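You operate a simulated robot arm through the tools that you are given. There is no shell and no other tool.

Carry out the task below with a simulated two-armed robot. There is one attempt and no reset: what you move stays moved.

JOB
Dip the crown in the pot that the ticket names, then blot it.
Fine: let it soak to the full shade, drip nothing on the bench, leave the basket on the pad, put the lid back on and leave the other crowns alone. Set down upright: blue-grip basket.

It is judged by the outcome, as a careful person would: the job done as asked, and still so three seconds after it is handed in. It fails if anything else is knocked over, pushed out of place, dropped, spilled or broken. Lids that push on must go on centred and level and be pressed home; caps that screw on are set level and turned clockwise until they are tight.

ROBOT AND FRAMES
Two 7-joint arms with two-finger grippers on one trunk that stands fixed in place. Base frame: the origin is at the foot of the trunk, x ahead of it, y to its left, z up; the work surface is at about z = 800. Readings come in mm, degrees, newtons and seconds.
The left shoulder is at [52, 216, 1220], the right one opposite. With the tool pointing down near the work surface each hand reaches from about 100 to 780 mm from the base axis, measured 20 degrees to its own side. Payload 3.18 kg a hand.
The tool frame of a hand sits at the grasp point between the pads (the TCP): z along the fingers, y along the line on which they close. The tips reach 30 mm beyond it. The gripper opens to 144 mm; its body begins 103 mm behind the TCP.
Orientation is told as [roll, pitch, yaw] about the base's x, y, z axes, in that order, counted from this pose: with the fingers straight down and closing along the base's y, the tool's x points along the base's -x, its y along +y and its z along -z.

CONTROLS
- The arms move only by the tool nudge_tool. It takes "left_deltas", "right_deltas" or both (then of equal length, played together; a hand with none holds still); each is a list of rows, each a list of 6 numbers: the shift along the tool's x, y, z in mm, then the turn, a rotation vector about the tool's x, y, z in degrees. In form: [[x, y, z, wx, wy, wz], ...]. A call has 1 to 20 rows; each row shifts and turns the commanded pose from where the row before left it, along the tool's axes as they then stand. "left_hand" and "right_hand" are, for a hand that has rows, the gripper command, from -1 (shut) to 1 (fully open), values between in proportion, set as the call begins (left out, the last holds). A row lasts 0.2 s, in which the tool goes at most 50 mm and 8.6 degrees; a call with a longer step from one row to the next is refused whole, and so is a gripper value outside its range. A pose out of reach is approached as far as the arm can. The call stops where the force on the tool passes 40 N (or 10 N more than at its start, if that is more) or the arm is blocked; 0.2 s more then pass. The fingers move at their own pace (about 186.7 mm/s each) and stop on an object; they squeeze with about 33 N. The grip force told is the motor's: it shows also when the fingers shut on nothing. Time passes only in rows, and 0.2 s behind the last, so rows that do not move let the fingers close. It gives the time, the measured TCP pose, the force on the tool (base axes), the opening and the grip force at its end, in the units of the frame above (readings bear some noise), with the torque about the TCP (base axes, N m) and any sound that the robot's microphone picked up, and new pictures: "pictures" is both (left out), scene, wrist or none (wrist: the cameras of the hands that moved).
- Cameras (640 x 400 px; columns grow to the right, rows downward): "scene" is now at [109.4, -66.2, 1419.7]; the picture's right is [-0.71, -0.70, 0.00], its down [-0.33, 0.34, -0.88] and it looks along [0.61, -0.63, -0.48] (base axes); focal length 284 px, centre (320, 200). "left" rides on the left gripper at [76, -16, -143] in its tool frame; the picture's right is [0.21, 0.98, 0.00], its down [-0.84, 0.18, -0.51] and it looks along [-0.50, 0.10, 0.86] (tool axes); focal length 218 px, centre (320, 200). "right" rides on the right gripper at [76, 16, -143] in its tool frame; the picture's right is [-0.21, 0.98, 0.00], its down [-0.84, -0.18, -0.51] and it looks along [-0.50, -0.11, 0.86] (tool axes); focal length 218 px, centre (320, 200). There is no depth. A picture from a camera that has moved, and an enlarged one, comes with that camera's place and axes in the base frame and with its lens.
- move_column(by): moves the trunk up (or, below 0, down) by that many mm; the arms and the scene camera ride with it, the base frame stays. It gives what a move gives, with no picture.
- turn_head(pan, tilt): turns the head with the scene camera to pan (to the left, within 80 degrees either way) and tilt (down, from -29 to 69), counted from straight ahead of the robot (the tilt from the chest, where the trunk bows). It gives what a move gives, and a new picture of the scene camera.
- enlarge(camera, box): a new picture of the part [left, top, right, bottom] of that camera's present view, enlarged. No time passes.
- hand_in(): hands the job in; it is judged then, once.

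Nothing tells you positions but the pictures and the camera data. Unless the task says otherwise, let go and move clear before handing in.

The tools are called as name(argument=value, ...) on one line, values as JSON. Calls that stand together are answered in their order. nudge_tool: Moves the arms, as the interface text tells. Its arguments: {"type":"object","properties":{"left_deltas":{"type":"array","items":{"type":"array","items":{"type":"number"}}},"left_hand":{"type":"number"},"right_deltas":{"type":"array","items":{"type":"array","items":{"type":"number"}}},"right_hand":{"type":"number"},"pictures":{"type":"string","enum":["both","scene","wrist","none"]}},"required":[]} The other tools are called the same way: move_column (by) moves the trunk up or down; turn_head (pan, tilt) turns the head that bears the scene camera; enlarge (camera, box) takes an enlarged picture of a part of a camera's view; hand_in () hands the job in.

At the start:

```text
time: 0.0
left_eef_pos: [417.0, -48.2, 1173.5]
left_tcp_rot: [-0.1, 0.1, 0.2]
left_wrist_force: [0.4, -0.6, 0.0]
left_torque: [0.03, -0.01, -0.02]
left_finger_gap: 144.0
left_grasp_force: 0.1
right_eef_pos: [380.2, -541.4, 1132.2]
right_tcp_rot: [-0.1, 0.0, 0.0]
right_wrist_force: [-0.4, 0.2, -0.1]
right_torque: [-0.01, -0.01, 0.01]
right_finger_gap: 144.1
right_grasp_force: 0.1
trunk travel left (down, up): [-300.0, 69.0]
head pan, tilt (commanded): [-45.6, 28.4]
```

scene: 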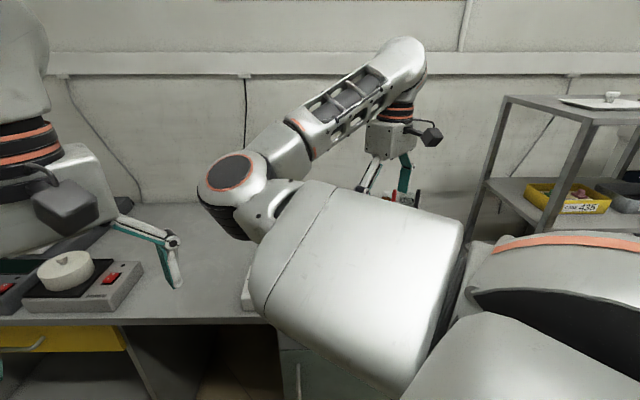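
right: 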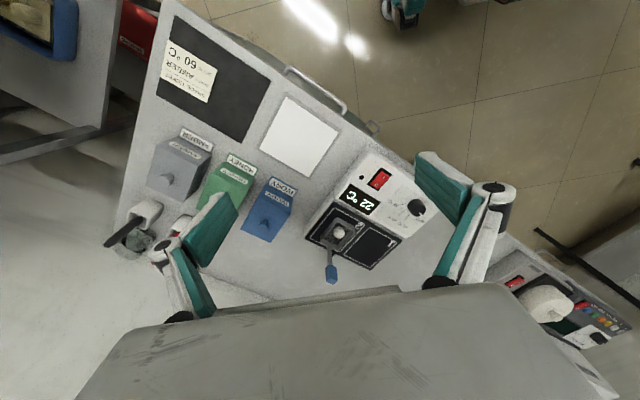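
left: 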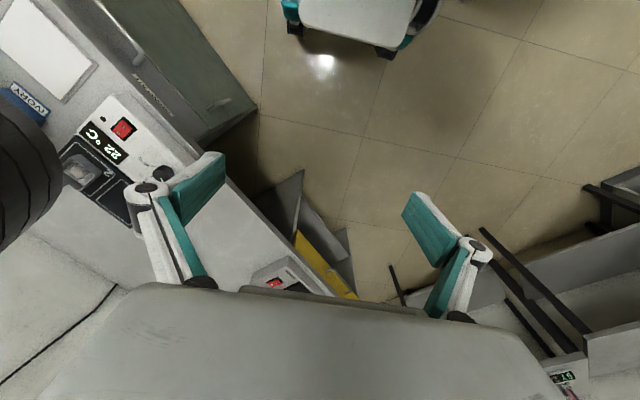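

I see a bench with a heater unit (display 22 °C), three coloured boxes (grey, green, blue) with labels, a dark mat with a ticket reading something like "60 °C", a white pad, and a basket with a blue grip standing in the heater unit. I will look closer before moving anything.

enlarge(camera="right", box=[140, 0, 300, 120])

enlarge(camera="right", box=[100, 110, 300, 260])

enlarge(camera="right", box=[280, 140, 440, 300])

enlarge(camera="left", box=[0, 20, 240, 220])

```text
3.33 times, centred on (220, 60) of right
camera zoom: at [305.0, -523.8, 1275.9], right [0.21, 0.98, 0.0], down [0.84, -0.18, 0.51], along [0.5, -0.11, -0.86], focal length 728 px, centre (653, 667)
```

zoom: 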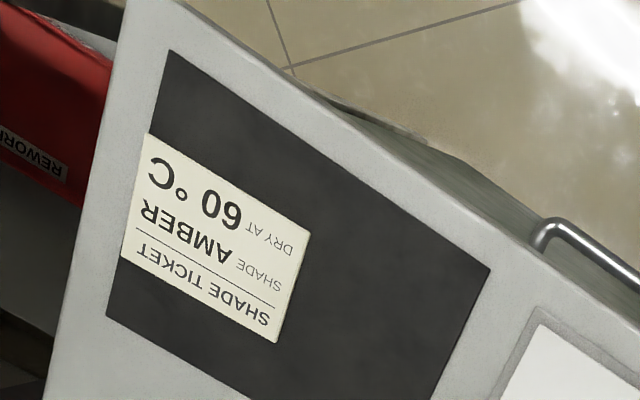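

```text
2.67 times, centred on (200, 185) of right
camera zoom: at [305.0, -523.8, 1275.9], right [0.21, 0.98, 0.0], down [0.84, -0.18, 0.51], along [0.5, -0.11, -0.86], focal length 582 px, centre (640, 240)
```

zoom: 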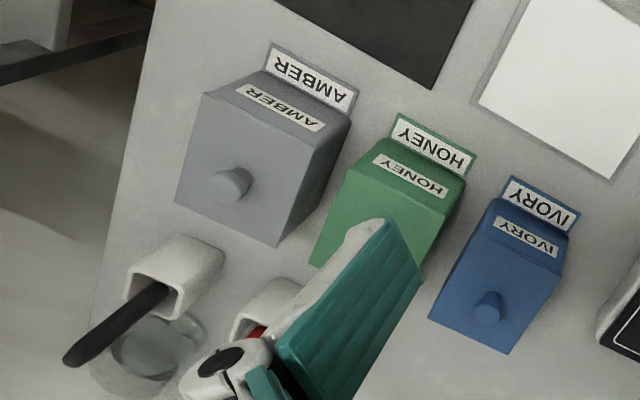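

```text
2.50 times, centred on (360, 220) of right
camera zoom: at [305.0, -523.8, 1275.9], right [0.21, 0.98, 0.0], down [0.84, -0.18, 0.51], along [0.5, -0.11, -0.86], focal length 546 px, centre (220, 150)
```

zoom: 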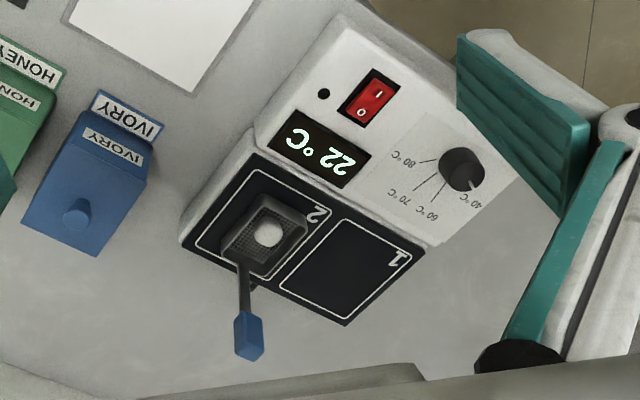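

```text
2.00 times, centred on (120, 120) of left
camera zoom: at [340.6, -63.6, 1317.0], right [-0.21, 0.98, 0.0], down [0.84, 0.18, 0.51], along [0.5, 0.11, -0.86], focal length 436 px, centre (720, 360)
```

zoom: 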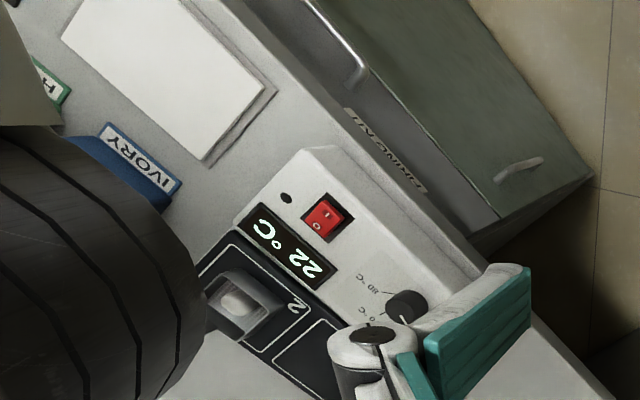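

The ticket reads AMBER (dry at 60 °C), so the grey pot, which sits farthest to the right, is the one to use. The blue-grip basket with the crown stands on plate zone 2. I'll turn the head for a better view of the bench.

turn_head(pan=-75, tilt=40)

turn_head(pan=-30, tilt=40)

```text
time: 0.9
left_eef_pos: [416.1, -46.7, 1172.8]
left_tcp_rot: [0.0, 0.0, 0.1]
left_wrist_force: [0.7, -0.2, -0.5]
left_torque: [0.0, 0.02, -0.01]
left_finger_gap: 144.0
left_grasp_force: 0.1
right_eef_pos: [379.9, -541.1, 1132.8]
right_tcp_rot: [0.0, 0.1, 0.0]
right_wrist_force: [0.4, -0.4, -0.5]
right_torque: [-0.03, 0.02, -0.02]
right_finger_gap: 144.0
right_grasp_force: 0.1
trunk travel left (down, up): [-300.0, 69.0]
head pan, tilt (commanded): [-75.0, 40.0]
camera scene: at [67.8, -83.2, 1401.9], right [-0.97, -0.26, 0.0], down [-0.17, 0.62, -0.77], along [0.2, -0.74, -0.64], focal length 284 px, centre (320, 200)
```

scene: 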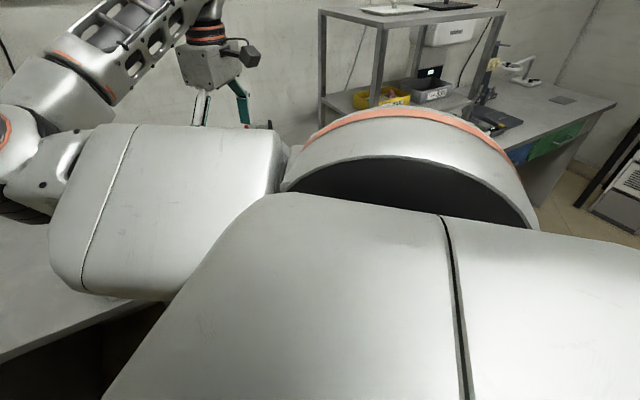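

```text
time: 2.1
left_eef_pos: [416.3, -46.8, 1175.1]
left_tcp_rot: [0.0, 0.0, 0.1]
left_wrist_force: [0.2, 0.0, 0.4]
left_torque: [0.0, -0.04, -0.02]
left_finger_gap: 144.0
left_grasp_force: 0.0
right_eef_pos: [382.1, -541.3, 1132.8]
right_tcp_rot: [0.0, 0.0, 0.1]
right_wrist_force: [-0.2, 0.0, -0.3]
right_torque: [-0.02, -0.03, -0.01]
right_finger_gap: 144.0
right_grasp_force: 0.1
trunk travel left (down, up): [-300.0, 69.0]
head pan, tilt (commanded): [-30.0, 40.0]
camera scene: at [119.3, -43.7, 1401.8], right [-0.5, -0.87, 0.0], down [-0.56, 0.32, -0.77], along [0.66, -0.38, -0.64], focal length 284 px, centre (320, 200)
```

scene: 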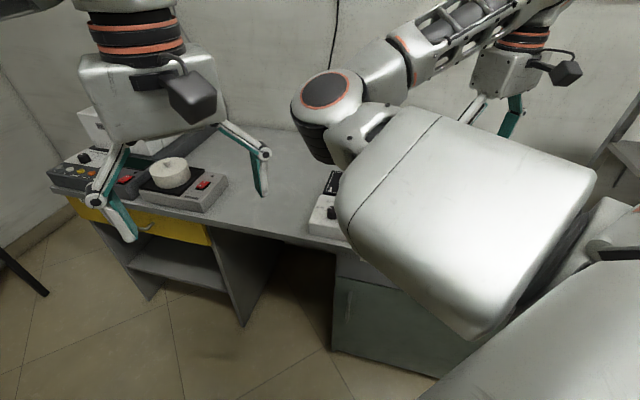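

The right arm hides the bench from the head camera, so I'll use its wrist camera. I'll shift the right hand to the right and back a little, to look down on the pots.

nudge_tool(right_deltas=[[15, -40, 0, 0, 0, 0], [15, -40, 0, 0, 0, 0], [15, -40, 0, 0, 0, 0], [15, -40, 0, 0, 0, 0]], right_hand=-1)

```text
time: 3.1
left_eef_pos: [415.4, -48.9, 1174.2]
left_tcp_rot: [-0.1, 0.0, 0.1]
left_wrist_force: [0.1, 0.0, -0.2]
left_torque: [0.03, 0.0, -0.03]
left_finger_gap: 144.1
left_grasp_force: 0.0
right_eef_pos: [319.4, -702.4, 1132.1]
right_tcp_rot: [0.1, 0.0, 0.0]
right_wrist_force: [0.2, 0.5, -0.7]
right_torque: [0.02, 0.0, -0.02]
right_finger_gap: 0.0
right_grasp_force: 30.5
trunk travel left (down, up): [-300.0, 69.0]
head pan, tilt (commanded): [-30.0, 40.0]
camera scene: at [118.9, -44.3, 1401.9], right [-0.5, -0.87, 0.0], down [-0.56, 0.32, -0.77], along [0.66, -0.38, -0.64], focal length 284 px, centre (320, 200)
camera right: at [243.1, -683.9, 1275.5], right [0.21, 0.98, 0.0], down [0.84, -0.18, 0.51], along [0.5, -0.1, -0.86], focal length 218 px, centre (320, 200)
```

scene: 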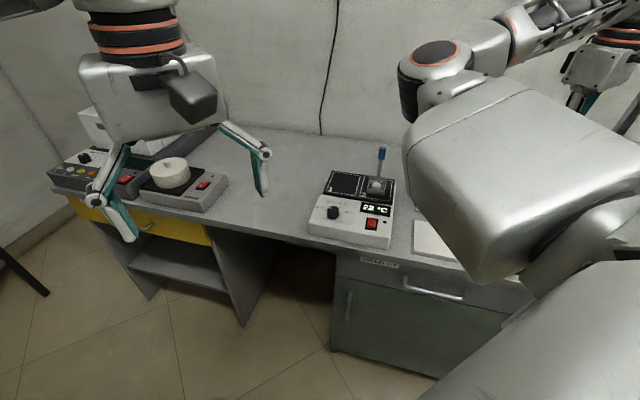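
right: 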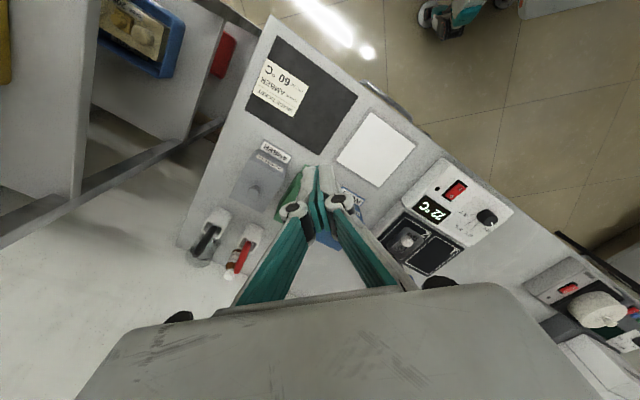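

enlarge(camera="scene", box=[300, 135, 440, 265])

enlarge(camera="right", box=[170, 120, 430, 290])

enlarge(camera="right", box=[340, 130, 540, 290])

```text
3.08 times, centred on (370, 200) of scene
camera zoom: at [118.9, -44.3, 1401.9], right [-0.5, -0.87, 0.0], down [-0.56, 0.32, -0.77], along [0.66, -0.38, -0.64], focal length 876 px, centre (166, 200)
```

zoom: 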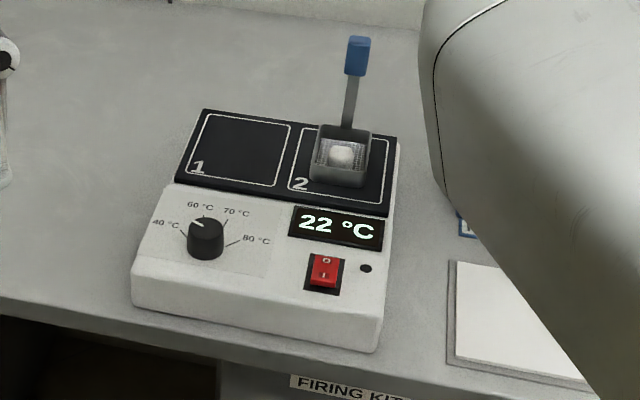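

```text
2.35 times, centred on (300, 205) of right
camera zoom: at [243.1, -683.9, 1275.5], right [0.21, 0.98, 0.0], down [0.84, -0.18, 0.51], along [0.5, -0.1, -0.86], focal length 514 px, centre (367, 188)
```

zoom: 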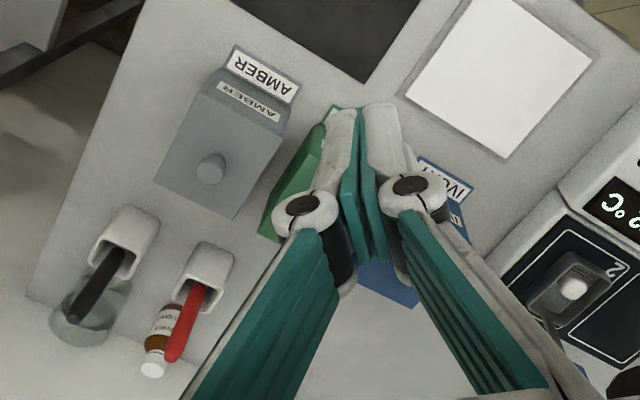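

```text
2.50 times, centred on (440, 210) of right
camera zoom: at [243.1, -683.9, 1275.5], right [0.21, 0.98, 0.0], down [0.84, -0.18, 0.51], along [0.5, -0.1, -0.86], focal length 546 px, centre (20, 175)
```

zoom: 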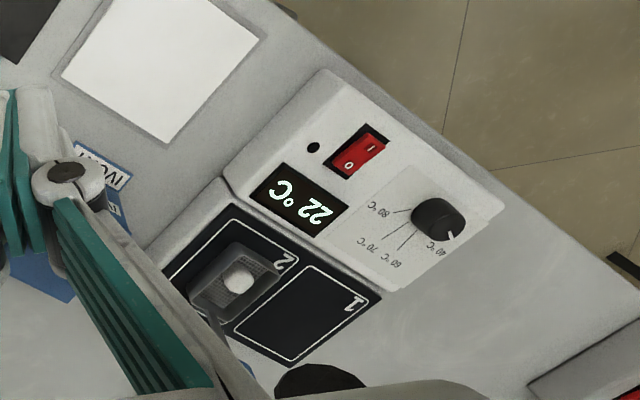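

The bench runs at about 45° to my base axes, with the pots at its far right. I'll turn the right hand to yaw −45° with its gripper open, so that its view and motion line up with the bench.

nudge_tool(right_deltas=[[0, 0, 0, 0, 0, 7.5], [0, 0, 0, 0, 0, 7.5], [0, 0, 0, 0, 0, 7.5], [0, 0, 0, 0, 0, 7.5], [0, 0, 0, 0, 0, 7.5], [0, 0, 0, 0, 0, 7.5]], right_hand=1)

```text
time: 4.5
left_eef_pos: [415.5, -46.9, 1174.6]
left_tcp_rot: [0.0, 0.0, 0.1]
left_wrist_force: [0.4, 0.6, -0.3]
left_torque: [0.0, -0.02, 0.05]
left_finger_gap: 144.2
left_grasp_force: 0.0
right_eef_pos: [321.2, -700.6, 1133.5]
right_tcp_rot: [0.1, -0.1, -45.3]
right_wrist_force: [0.1, 0.5, -0.3]
right_torque: [0.0, 0.01, 0.01]
right_finger_gap: 144.0
right_grasp_force: 0.2
trunk travel left (down, up): [-300.0, 69.0]
head pan, tilt (commanded): [-30.0, 40.0]
camera scene: at [119.4, -43.5, 1401.8], right [-0.5, -0.87, 0.0], down [-0.56, 0.32, -0.77], along [0.66, -0.38, -0.64], focal length 284 px, centre (320, 200)
camera right: at [279.1, -633.5, 1275.8], right [0.84, 0.54, 0.0], down [0.47, -0.72, 0.51], along [0.27, -0.43, -0.86], focal length 218 px, centre (320, 200)
```

scene: 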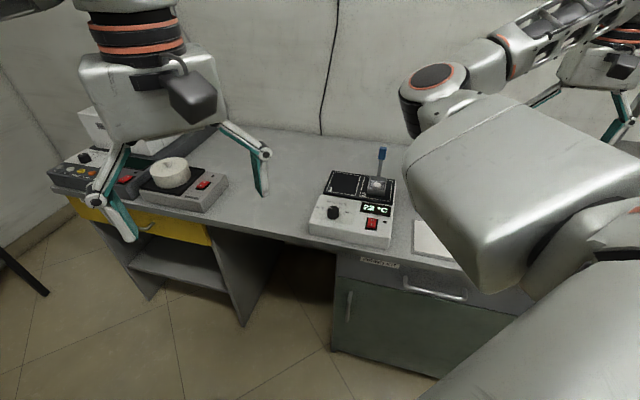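
right: 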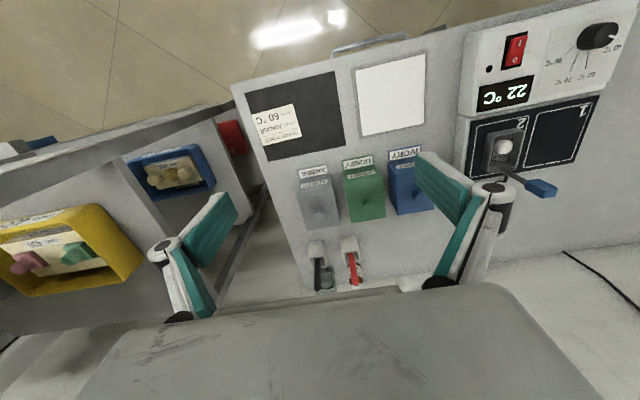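

enlarge(camera="right", box=[270, 140, 450, 300])

enlarge(camera="right", box=[440, 0, 640, 210])

enlarge(camera="right", box=[230, 40, 450, 170])

enlarge(camera="right", box=[0, 110, 260, 310])

```text
2.50 times, centred on (360, 220) of right
camera zoom: at [279.1, -633.5, 1275.8], right [0.84, 0.54, 0.0], down [0.47, -0.72, 0.51], along [0.27, -0.43, -0.86], focal length 546 px, centre (220, 150)
```

zoom: 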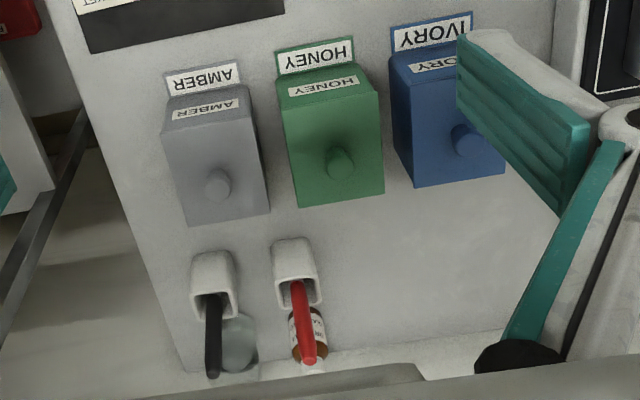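

```text
1.90 times, centred on (540, 105) of right
camera zoom: at [279.1, -633.5, 1275.8], right [0.84, 0.54, 0.0], down [0.47, -0.72, 0.51], along [0.27, -0.43, -0.86], focal length 416 px, centre (-99, 381)
```

zoom: 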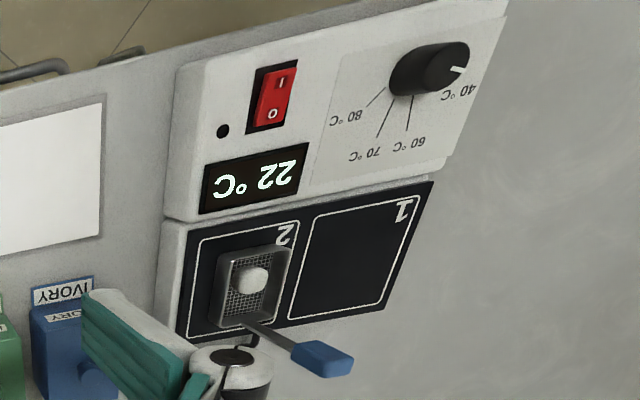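

```text
2.91 times, centred on (340, 105) of right
camera zoom: at [279.1, -633.5, 1275.8], right [0.84, 0.54, 0.0], down [0.47, -0.72, 0.51], along [0.27, -0.43, -0.86], focal length 635 px, centre (262, 476)
```

zoom: 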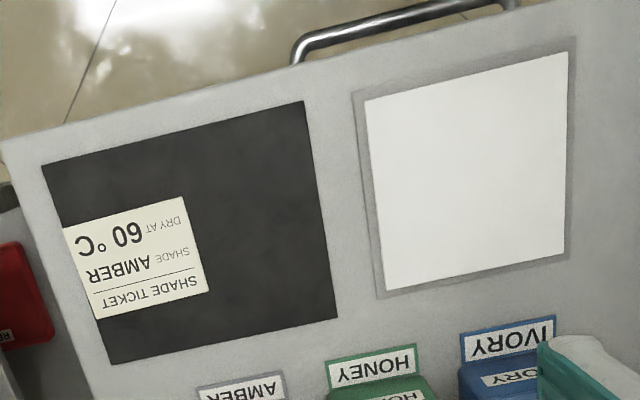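

```text
2.00 times, centred on (130, 210) of right
camera zoom: at [279.1, -633.5, 1275.8], right [0.84, 0.54, 0.0], down [0.47, -0.72, 0.51], along [0.27, -0.43, -0.86], focal length 436 px, centre (700, 180)
```

zoom: 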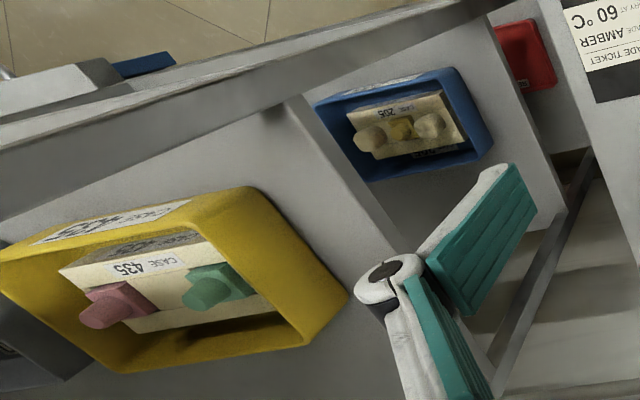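

The knob of the amber (grey) pot works out at about [421, −861, 880] from three views, and the basket on the plate at about [660, −552]. I'll test the reach over the amber pot, staying high.

nudge_tool(right_deltas=[[-31, -7, 10, 0, 0, 0], [-31, -7, 10, 0, 0, 0], [-31, -7, 10, 0, 0, 0], [-31, -7, 10, 0, 0, 0], [-30, -6, 10, 0, 0, 0], [-30, -6, 10, 0, 0, 0], [0, 0, 0, 0, 0, 0]], right_hand=0)

```text
time: 6.1
left_eef_pos: [416.0, -47.0, 1174.4]
left_tcp_rot: [0.0, 0.0, 0.1]
left_wrist_force: [-0.1, 0.0, 0.4]
left_torque: [0.03, 0.02, 0.0]
left_finger_gap: 144.0
left_grasp_force: 0.1
right_eef_pos: [421.7, -860.2, 1071.4]
right_tcp_rot: [-0.1, 0.0, -44.9]
right_wrist_force: [0.6, 0.1, 0.5]
right_torque: [0.0, -0.02, -0.01]
right_finger_gap: 72.0
right_grasp_force: 0.0
trunk travel left (down, up): [-300.0, 69.0]
head pan, tilt (commanded): [-30.0, 40.0]
camera scene: at [119.6, -43.5, 1401.8], right [-0.5, -0.87, 0.0], down [-0.56, 0.32, -0.77], along [0.66, -0.38, -0.64], focal length 284 px, centre (320, 200)
camera right: at [380.4, -792.7, 1214.7], right [0.84, 0.54, 0.0], down [0.47, -0.72, 0.51], along [0.27, -0.43, -0.86], focal length 218 px, centre (320, 200)
```

scene: 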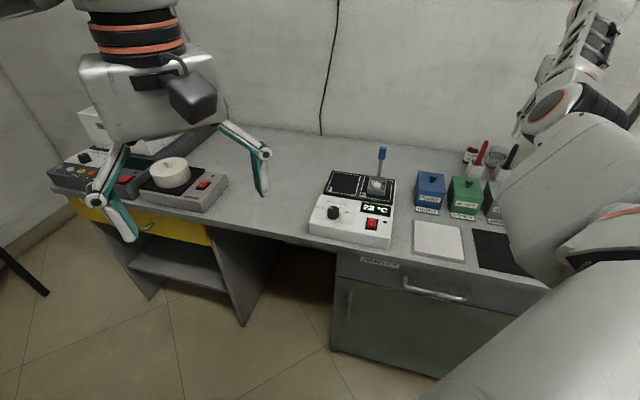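
right: 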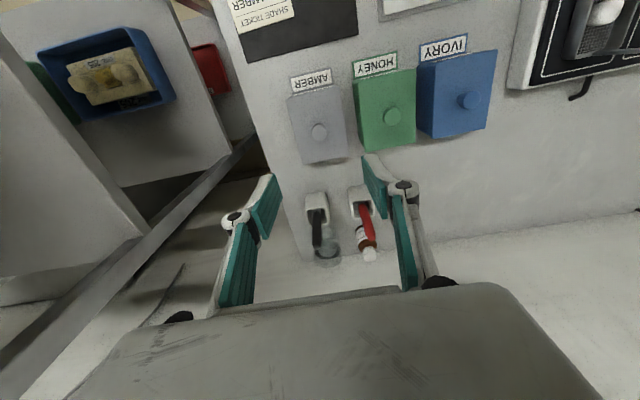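

The hand reaches over the amber pot while pointing straight down. I'll take close looks from the scene camera and the wrist camera.

enlarge(camera="scene", box=[400, 130, 560, 280])

enlarge(camera="right", box=[260, 40, 500, 200])

enlarge(camera="scene", box=[320, 135, 420, 225])

```text
2.67 times, centred on (480, 205) of scene
camera zoom: at [119.6, -43.5, 1401.8], right [-0.5, -0.87, 0.0], down [-0.56, 0.32, -0.77], along [0.66, -0.38, -0.64], focal length 759 px, centre (-107, 187)
```

zoom: 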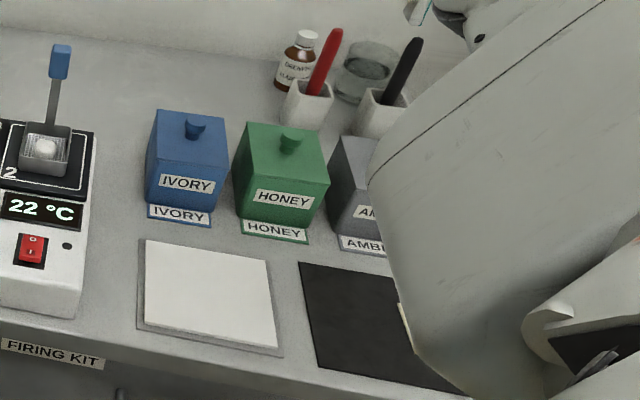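

```text
2.50 times, centred on (380, 120) of right
camera zoom: at [380.4, -792.7, 1214.7], right [0.84, 0.54, 0.0], down [0.47, -0.72, 0.51], along [0.27, -0.43, -0.86], focal length 546 px, centre (170, 400)
```

zoom: 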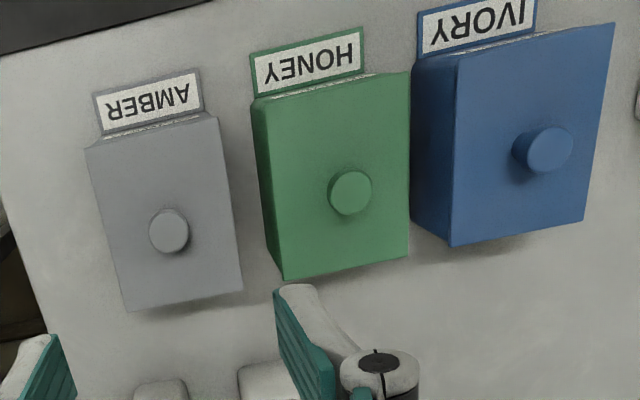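

```text
4.44 times, centred on (370, 180) of scene
camera zoom: at [119.6, -43.5, 1401.8], right [-0.5, -0.87, 0.0], down [-0.56, 0.32, -0.77], along [0.66, -0.38, -0.64], focal length 1264 px, centre (98, 289)
```

zoom: 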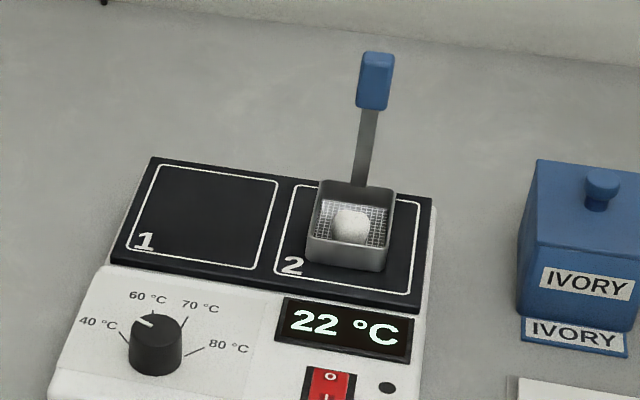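

enlarge(camera="scene", box=[410, 160, 490, 225])

enlarge(camera="right", box=[280, 80, 360, 170])

```text
6.15 times, centred on (450, 192) of scene
camera zoom: at [119.6, -43.5, 1401.8], right [-0.5, -0.87, 0.0], down [-0.56, 0.32, -0.77], along [0.66, -0.38, -0.64], focal length 1751 px, centre (-480, 246)
```

zoom: 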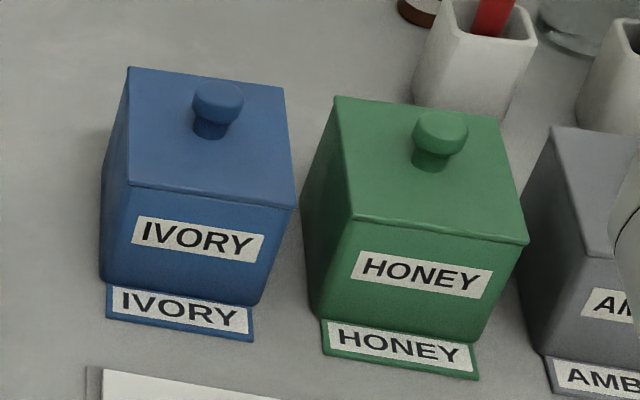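

```text
4.44 times, centred on (320, 125) of right
camera zoom: at [380.4, -792.7, 1214.7], right [0.84, 0.54, 0.0], down [0.47, -0.72, 0.51], along [0.27, -0.43, -0.86], focal length 970 px, centre (320, 533)
```

zoom: 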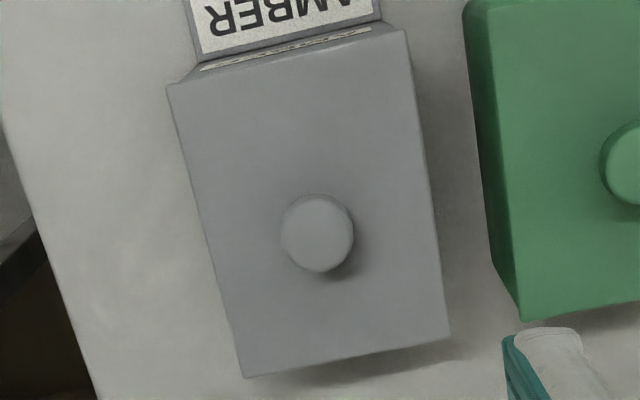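

The lid is a thin plate of about 78 × 103 mm at z ≈ 868, carrying a 24 mm knob whose top is at about z 887, and the hand is centred above it. I'll narrow the gripper, come down to just above the knob and check.

nudge_tool(right_deltas=[[0, 0, 28, 0, 0, 0], [0, 0, 28, 0, 0, 0], [0, 0, 28, 0, 0, 0], [0, 0, 28, 0, 0, 0], [0, 0, 28, 0, 0, 0], [0, 0, 0, 0, 0, 0]], right_hand=-0.3)

```text
time: 7.5
left_eef_pos: [415.7, -45.8, 1174.8]
left_tcp_rot: [0.0, -0.1, 0.1]
left_wrist_force: [-0.1, 0.3, -0.3]
left_torque: [-0.04, -0.01, 0.01]
left_finger_gap: 143.7
left_grasp_force: 0.1
right_eef_pos: [422.4, -856.7, 933.6]
right_tcp_rot: [0.0, -0.1, -44.9]
right_wrist_force: [-0.1, -0.2, 0.1]
right_torque: [0.02, 0.0, 0.0]
right_finger_gap: 50.7
right_grasp_force: 0.0
trunk travel left (down, up): [-300.0, 69.0]
head pan, tilt (commanded): [-30.0, 40.0]
camera scene: at [119.1, -43.4, 1401.9], right [-0.5, -0.87, 0.0], down [-0.56, 0.32, -0.77], along [0.66, -0.38, -0.64], focal length 284 px, centre (320, 200)
camera right: at [380.4, -791.1, 1076.2], right [0.84, 0.54, 0.0], down [0.47, -0.72, 0.51], along [0.28, -0.43, -0.86], focal length 218 px, centre (320, 200)
```

scene: 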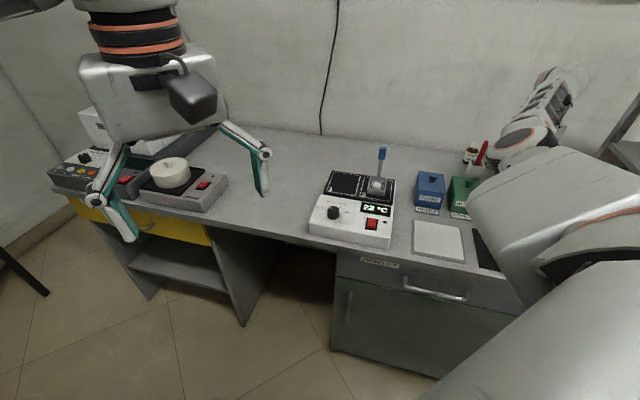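
right: 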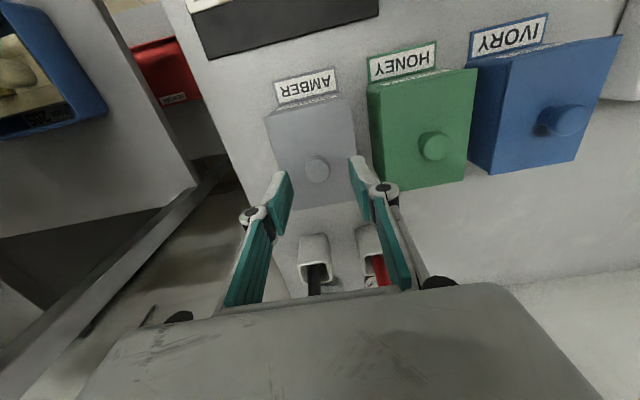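

nudge_tool(right_deltas=[[0, -2, 11, 0, 0, 0], [0, 0, 11, 0, 0, 0], [0, 0, 10, 0, 0, 0], [0, 0, 0, 0, 0, 0]], pictures="wrist")

```text
time: 8.5
left_eef_pos: [415.6, -45.8, 1173.9]
left_tcp_rot: [0.0, 0.0, 0.2]
left_wrist_force: [-0.3, 0.6, -0.3]
left_torque: [0.0, 0.01, -0.03]
left_finger_gap: 144.3
left_grasp_force: 0.1
right_eef_pos: [422.7, -859.8, 902.1]
right_tcp_rot: [0.0, 0.1, -45.0]
right_wrist_force: [0.4, -0.4, 0.9]
right_torque: [0.01, -0.01, 0.01]
right_finger_gap: 50.6
right_grasp_force: 0.1
trunk travel left (down, up): [-300.0, 69.0]
head pan, tilt (commanded): [-30.0, 40.0]
camera right: at [380.2, -793.0, 1044.7], right [0.84, 0.54, 0.0], down [0.47, -0.72, 0.51], along [0.28, -0.43, -0.86], focal length 218 px, centre (320, 200)
```

right: 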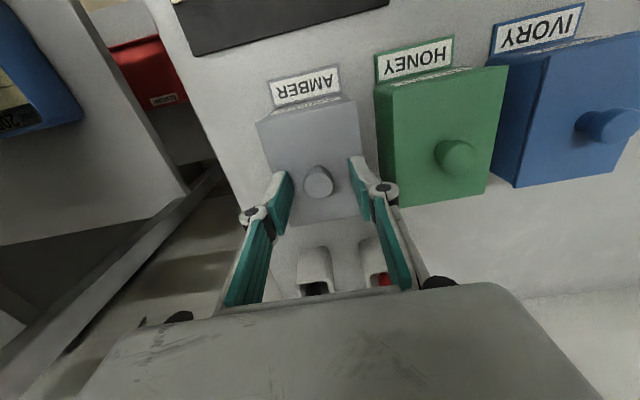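

enlarge(camera="right", box=[240, 100, 400, 240])

```text
2.86 times, centred on (320, 170) of right
camera zoom: at [380.2, -793.0, 1044.7], right [0.84, 0.54, 0.0], down [0.47, -0.72, 0.51], along [0.28, -0.43, -0.86], focal length 624 px, centre (320, 286)
```

zoom: 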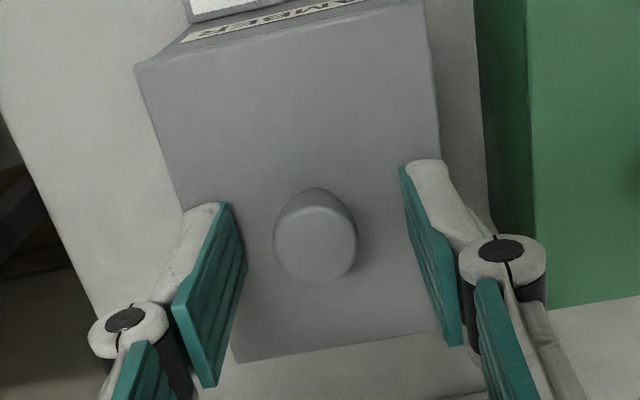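

The fingertips straddle the knob just above the lid. I'll make a small centring shift and close on the knob.

nudge_tool(right_deltas=[[-2, -1, 0, 0, 0, 0], [0, 0, 0, 0, 0, 0]], pictures="none")

nudge_tool(right_deltas=[[0, 0, 0, 0, 0, 0], [0, 0, 0, 0, 0, 0], [0, 0, 0, 0, 0, 0]], right_hand=-1, pictures="wrist")

```text
time: 9.1
left_eef_pos: [416.9, -49.0, 1175.3]
left_tcp_rot: [0.0, 0.0, 0.1]
left_wrist_force: [0.2, 0.1, 0.3]
left_torque: [-0.01, 0.03, 0.01]
left_finger_gap: 144.2
left_grasp_force: 0.0
right_eef_pos: [421.9, -862.8, 901.7]
right_tcp_rot: [0.0, -0.1, -45.0]
right_wrist_force: [0.2, -0.2, 0.2]
right_torque: [0.0, 0.02, 0.02]
right_finger_gap: 50.4
right_grasp_force: 0.0
trunk travel left (down, up): [-300.0, 69.0]
head pan, tilt (commanded): [-30.0, 40.0]
```

```text
time: 9.9
left_eef_pos: [417.5, -47.0, 1174.5]
left_tcp_rot: [0.0, 0.0, 0.1]
left_wrist_force: [-0.5, -0.1, -0.6]
left_torque: [-0.02, -0.03, -0.01]
left_finger_gap: 143.7
left_grasp_force: 0.0
right_eef_pos: [423.7, -862.4, 903.4]
right_tcp_rot: [0.0, 0.1, -45.0]
right_wrist_force: [-0.6, 0.3, 0.4]
right_torque: [-0.02, 0.0, 0.01]
right_finger_gap: 21.0
right_grasp_force: 32.8
trunk travel left (down, up): [-300.0, 69.0]
head pan, tilt (commanded): [-30.0, 40.0]
camera right: at [380.6, -796.1, 1044.7], right [0.84, 0.54, 0.0], down [0.47, -0.72, 0.51], along [0.28, -0.43, -0.86], focal length 218 px, centre (320, 200)
```

right: 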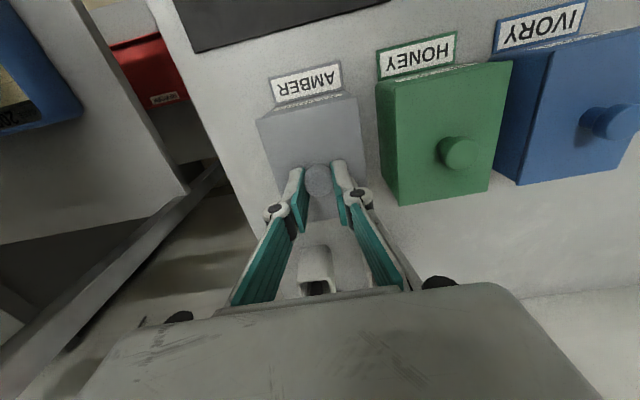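

The knob is held with a 21 mm gap. I'll lift gently, straight up.

nudge_tool(right_deltas=[[0, 0, -3, 0, 0, 0], [0, 0, -5, 0, 0, 0], [0, 0, -8, 0, 0, 0], [0, 0, -12, 0, 0, 0], [0, 0, -16, 0, 0, 0], [0, 0, -16, 0, 0, 0], [0, 0, 0, 0, 0, 0]], pictures="both")

```text
time: 11.5
left_eef_pos: [417.3, -47.5, 1174.6]
left_tcp_rot: [0.0, -0.1, 0.1]
left_wrist_force: [-0.3, -0.6, -0.2]
left_torque: [0.05, 0.01, 0.02]
left_finger_gap: 143.9
left_grasp_force: 0.1
right_eef_pos: [420.0, -863.1, 961.0]
right_tcp_rot: [0.0, 0.0, -45.0]
right_wrist_force: [-0.5, 0.0, -0.7]
right_torque: [0.03, 0.02, 0.02]
right_finger_gap: 20.6
right_grasp_force: 32.8
trunk travel left (down, up): [-300.0, 69.0]
head pan, tilt (commanded): [-30.0, 40.0]
camera scene: at [119.5, -43.8, 1401.8], right [-0.5, -0.87, 0.0], down [-0.56, 0.32, -0.77], along [0.66, -0.38, -0.64], focal length 284 px, centre (320, 200)
camera right: at [378.6, -795.9, 1103.9], right [0.84, 0.54, 0.0], down [0.47, -0.72, 0.51], along [0.28, -0.43, -0.86], focal length 218 px, centre (320, 200)
```

scene: 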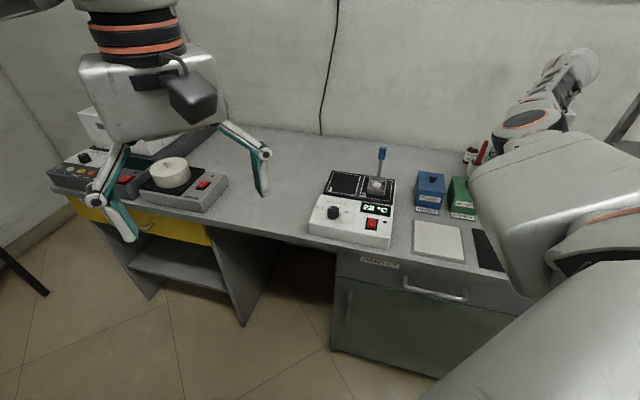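
right: 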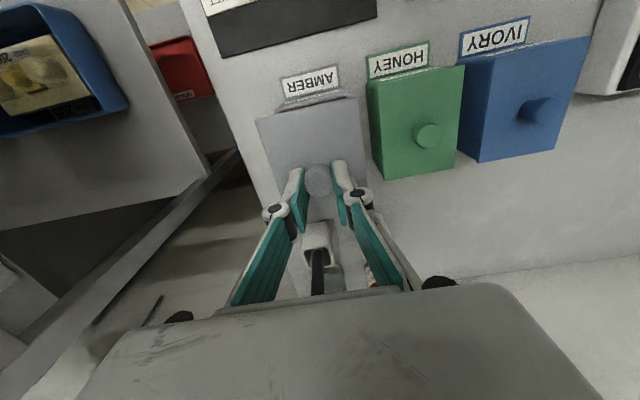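

The lid is off and level. I'll carry it back towards the free left part of the dark mat, clear of the ticket.

nudge_tool(right_deltas=[[27, 5, -5, 0, 0, 0], [27, 6, 0, 0, 0, 0], [28, 6, 0, 0, 0, 0], [28, 6, 0, 0, 0, 0], [28, 6, 0, 0, 0, 0], [28, 6, 0, 0, 0, 0], [26, 6, 0, 0, 0, 0], [0, 0, 0, 0, 0, 0]], pictures="both")

```text
time: 13.3
left_eef_pos: [416.7, -48.2, 1174.0]
left_tcp_rot: [0.0, 0.0, 0.1]
left_wrist_force: [0.3, -0.5, -0.5]
left_torque: [0.01, -0.01, 0.0]
left_finger_gap: 143.7
left_grasp_force: 0.1
right_eef_pos: [314.4, -698.8, 964.2]
right_tcp_rot: [0.0, 0.0, -45.0]
right_wrist_force: [-0.2, -0.3, -0.2]
right_torque: [-0.05, 0.03, 0.0]
right_finger_gap: 20.7
right_grasp_force: 32.9
trunk travel left (down, up): [-300.0, 69.0]
head pan, tilt (commanded): [-30.0, 40.0]
camera scene: at [119.4, -44.0, 1401.8], right [-0.5, -0.87, 0.0], down [-0.56, 0.32, -0.77], along [0.66, -0.38, -0.64], focal length 284 px, centre (320, 200)
camera right: at [271.7, -632.3, 1107.6], right [0.84, 0.54, 0.0], down [0.47, -0.72, 0.51], along [0.28, -0.42, -0.86], focal length 218 px, centre (320, 200)
```

scene: 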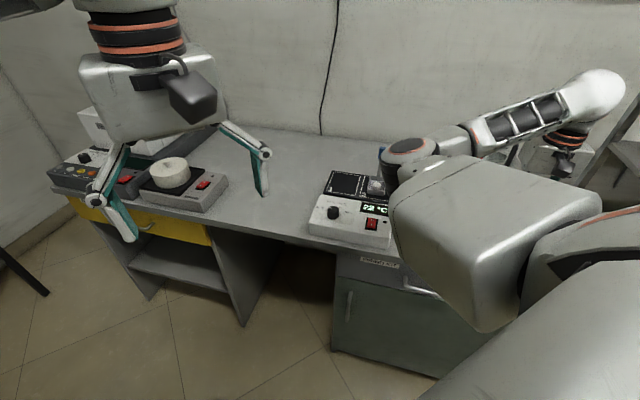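
right: 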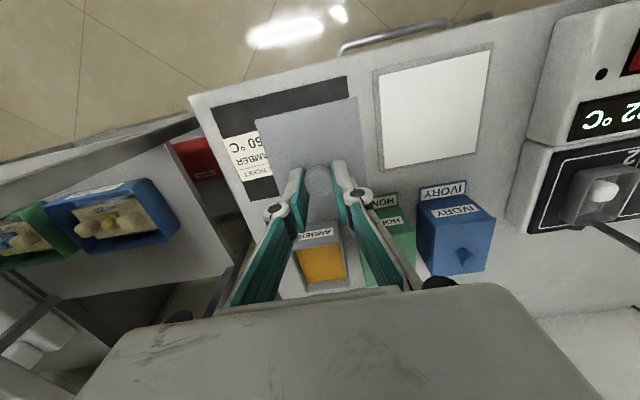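

The amber pot is now open, and the orange liquid shows inside it. I'll look closer at the pot opening before setting the lid down.

enlarge(camera="right", box=[280, 190, 400, 300])

enlarge(camera="right", box=[190, 60, 400, 210])

enlarge(camera="right", box=[500, 100, 640, 260])

```text
3.64 times, centred on (340, 245) of right
camera zoom: at [271.7, -632.3, 1107.6], right [0.84, 0.54, 0.0], down [0.47, -0.72, 0.51], along [0.28, -0.42, -0.86], focal length 794 px, centre (247, 36)
```

zoom: 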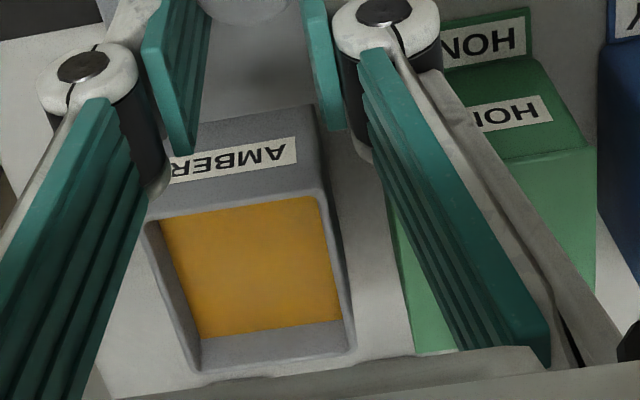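

```text
2.67 times, centred on (295, 135) of right
camera zoom: at [271.7, -632.3, 1107.6], right [0.84, 0.54, 0.0], down [0.47, -0.72, 0.51], along [0.28, -0.42, -0.86], focal length 582 px, centre (387, 373)
```

zoom: 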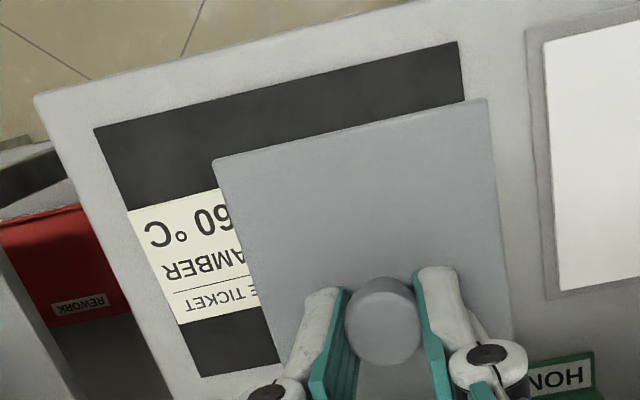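

```text
2.50 times, centred on (570, 180) of right
camera zoom: at [271.7, -632.3, 1107.6], right [0.84, 0.54, 0.0], down [0.47, -0.72, 0.51], along [0.28, -0.42, -0.86], focal length 546 px, centre (-305, 250)
```

zoom: 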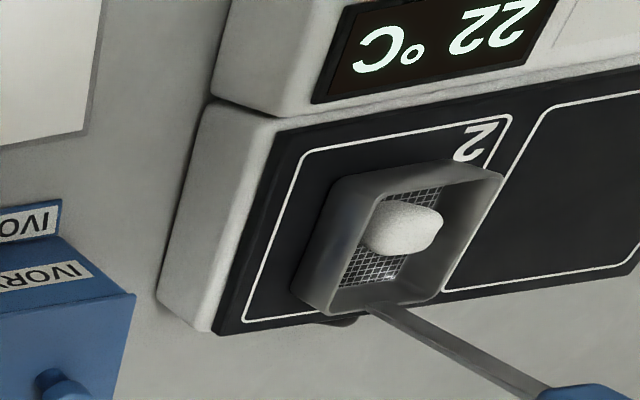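

The liquid lies a little below the rim, and the pot's opening is about 68 × 93 mm. I'll shift the lid a few mm left to keep clear of the ticket and lower it towards the mat.

nudge_tool(right_deltas=[[0, 5, 20, 0, 0, 0], [0, 0, 25, 0, 0, 0], [0, 0, 25, 0, 0, 0], [0, 0, 20, 0, 0, 0], [0, 0, 12, 0, 0, 0], [0, 0, 6, 0, 0, 0], [0, 0, 0, 0, 0, 0]], pictures="wrist")

```text
time: 14.9
left_eef_pos: [416.5, -47.2, 1173.8]
left_tcp_rot: [0.0, 0.0, 0.1]
left_wrist_force: [0.2, 0.1, -0.2]
left_torque: [0.02, 0.02, -0.03]
left_finger_gap: 144.2
left_grasp_force: 0.0
right_eef_pos: [318.0, -694.1, 858.2]
right_tcp_rot: [0.0, 0.1, -45.0]
right_wrist_force: [-0.5, -0.5, 0.5]
right_torque: [0.0, -0.04, 0.0]
right_finger_gap: 20.6
right_grasp_force: 32.7
trunk travel left (down, up): [-300.0, 69.0]
head pan, tilt (commanded): [-30.0, 40.0]
camera right: at [276.3, -628.3, 1000.9], right [0.84, 0.54, 0.0], down [0.47, -0.72, 0.51], along [0.28, -0.43, -0.86], focal length 218 px, centre (320, 200)
```

right: 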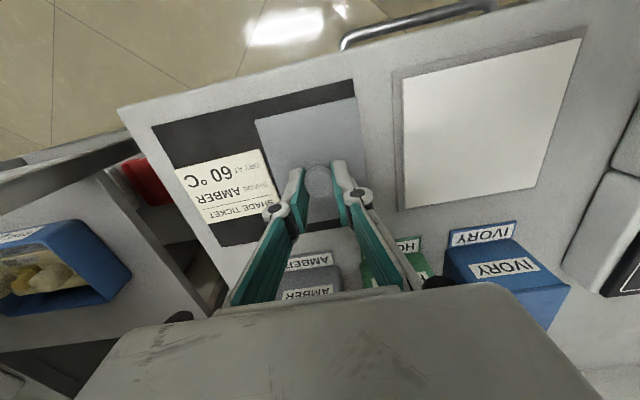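

nudge_tool(right_deltas=[[0, 0, 3, 0, 0, 0], [0, 0, 3, 0, 0, 0], [0, 0, 3, 0, 0, 0], [0, 0, 0, 0, 0, 0]], pictures="none")

nudge_tool(right_deltas=[[0, 0, 2, 0, 0, 0], [0, 0, 2, 0, 0, 0], [0, 0, 0, 0, 0, 0]], pictures="wrist")

```text
time: 15.9
left_eef_pos: [415.7, -47.9, 1174.9]
left_tcp_rot: [0.0, 0.0, 0.1]
left_wrist_force: [-0.6, 0.9, -0.1]
left_torque: [0.03, 0.03, 0.02]
left_finger_gap: 143.7
left_grasp_force: 0.1
right_eef_pos: [318.0, -696.0, 848.1]
right_tcp_rot: [0.1, 0.0, -45.0]
right_wrist_force: [-0.6, 0.7, -0.2]
right_torque: [0.03, -0.01, -0.02]
right_finger_gap: 21.0
right_grasp_force: 32.7
trunk travel left (down, up): [-300.0, 69.0]
head pan, tilt (commanded): [-30.0, 40.0]
```

```text
time: 16.7
left_eef_pos: [416.3, -46.9, 1173.4]
left_tcp_rot: [0.0, -0.1, 0.2]
left_wrist_force: [-0.5, -0.7, 0.6]
left_torque: [0.02, 0.0, -0.02]
left_finger_gap: 144.0
left_grasp_force: 0.1
right_eef_pos: [319.2, -695.6, 845.6]
right_tcp_rot: [0.1, 0.0, -45.0]
right_wrist_force: [-0.5, -0.4, 0.1]
right_torque: [0.01, -0.01, 0.03]
right_finger_gap: 20.8
right_grasp_force: 33.0
trunk travel left (down, up): [-300.0, 69.0]
head pan, tilt (commanded): [-30.0, 40.0]
camera right: at [276.8, -628.6, 987.9], right [0.84, 0.54, 0.0], down [0.47, -0.72, 0.51], along [0.28, -0.43, -0.86], focal length 218 px, centre (320, 200)
```

right: 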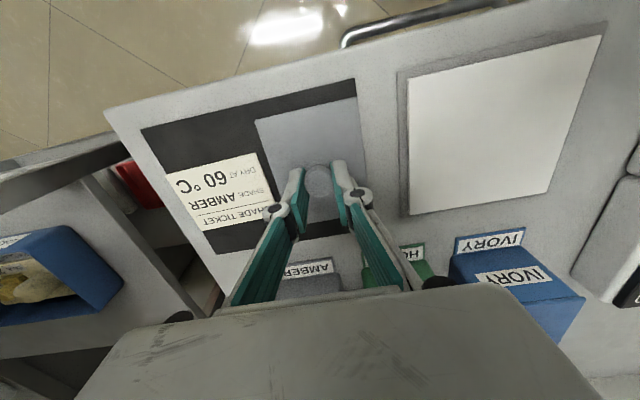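

nudge_tool(right_deltas=[[0, 0, 2, 0, 0, 0], [0, 0, 1, 0, 0, 0], [0, 0, 0, 0, 0, 0]], pictures="none")

nudge_tool(right_deltas=[[0, 0, 1, 0, 0, 0], [0, 0, 1, 0, 0, 0], [0, 0, 0, 0, 0, 0]], pictures="none")

```text
time: 17.5
left_eef_pos: [416.2, -46.3, 1175.0]
left_tcp_rot: [-0.1, -0.1, 0.1]
left_wrist_force: [0.1, 0.7, -0.6]
left_torque: [0.0, 0.0, 0.03]
left_finger_gap: 143.9
left_grasp_force: 0.0
right_eef_pos: [319.2, -695.4, 843.3]
right_tcp_rot: [-0.1, -0.1, -45.0]
right_wrist_force: [0.3, -2.2, 7.7]
right_torque: [0.02, 0.08, -0.02]
right_finger_gap: 20.7
right_grasp_force: 32.9
trunk travel left (down, up): [-300.0, 69.0]
head pan, tilt (commanded): [-30.0, 40.0]
```

```text
time: 18.3
left_eef_pos: [415.5, -45.2, 1175.1]
left_tcp_rot: [-0.1, 0.0, 0.1]
left_wrist_force: [1.5, 0.1, 0.5]
left_torque: [-0.01, 0.0, -0.03]
left_finger_gap: 144.0
left_grasp_force: 0.1
right_eef_pos: [319.2, -695.3, 843.2]
right_tcp_rot: [-0.1, -0.1, -45.1]
right_wrist_force: [2.9, -5.3, 23.3]
right_torque: [0.01, 0.07, 0.04]
right_finger_gap: 20.7
right_grasp_force: 33.0
trunk travel left (down, up): [-300.0, 69.0]
head pan, tilt (commanded): [-30.0, 40.0]
```

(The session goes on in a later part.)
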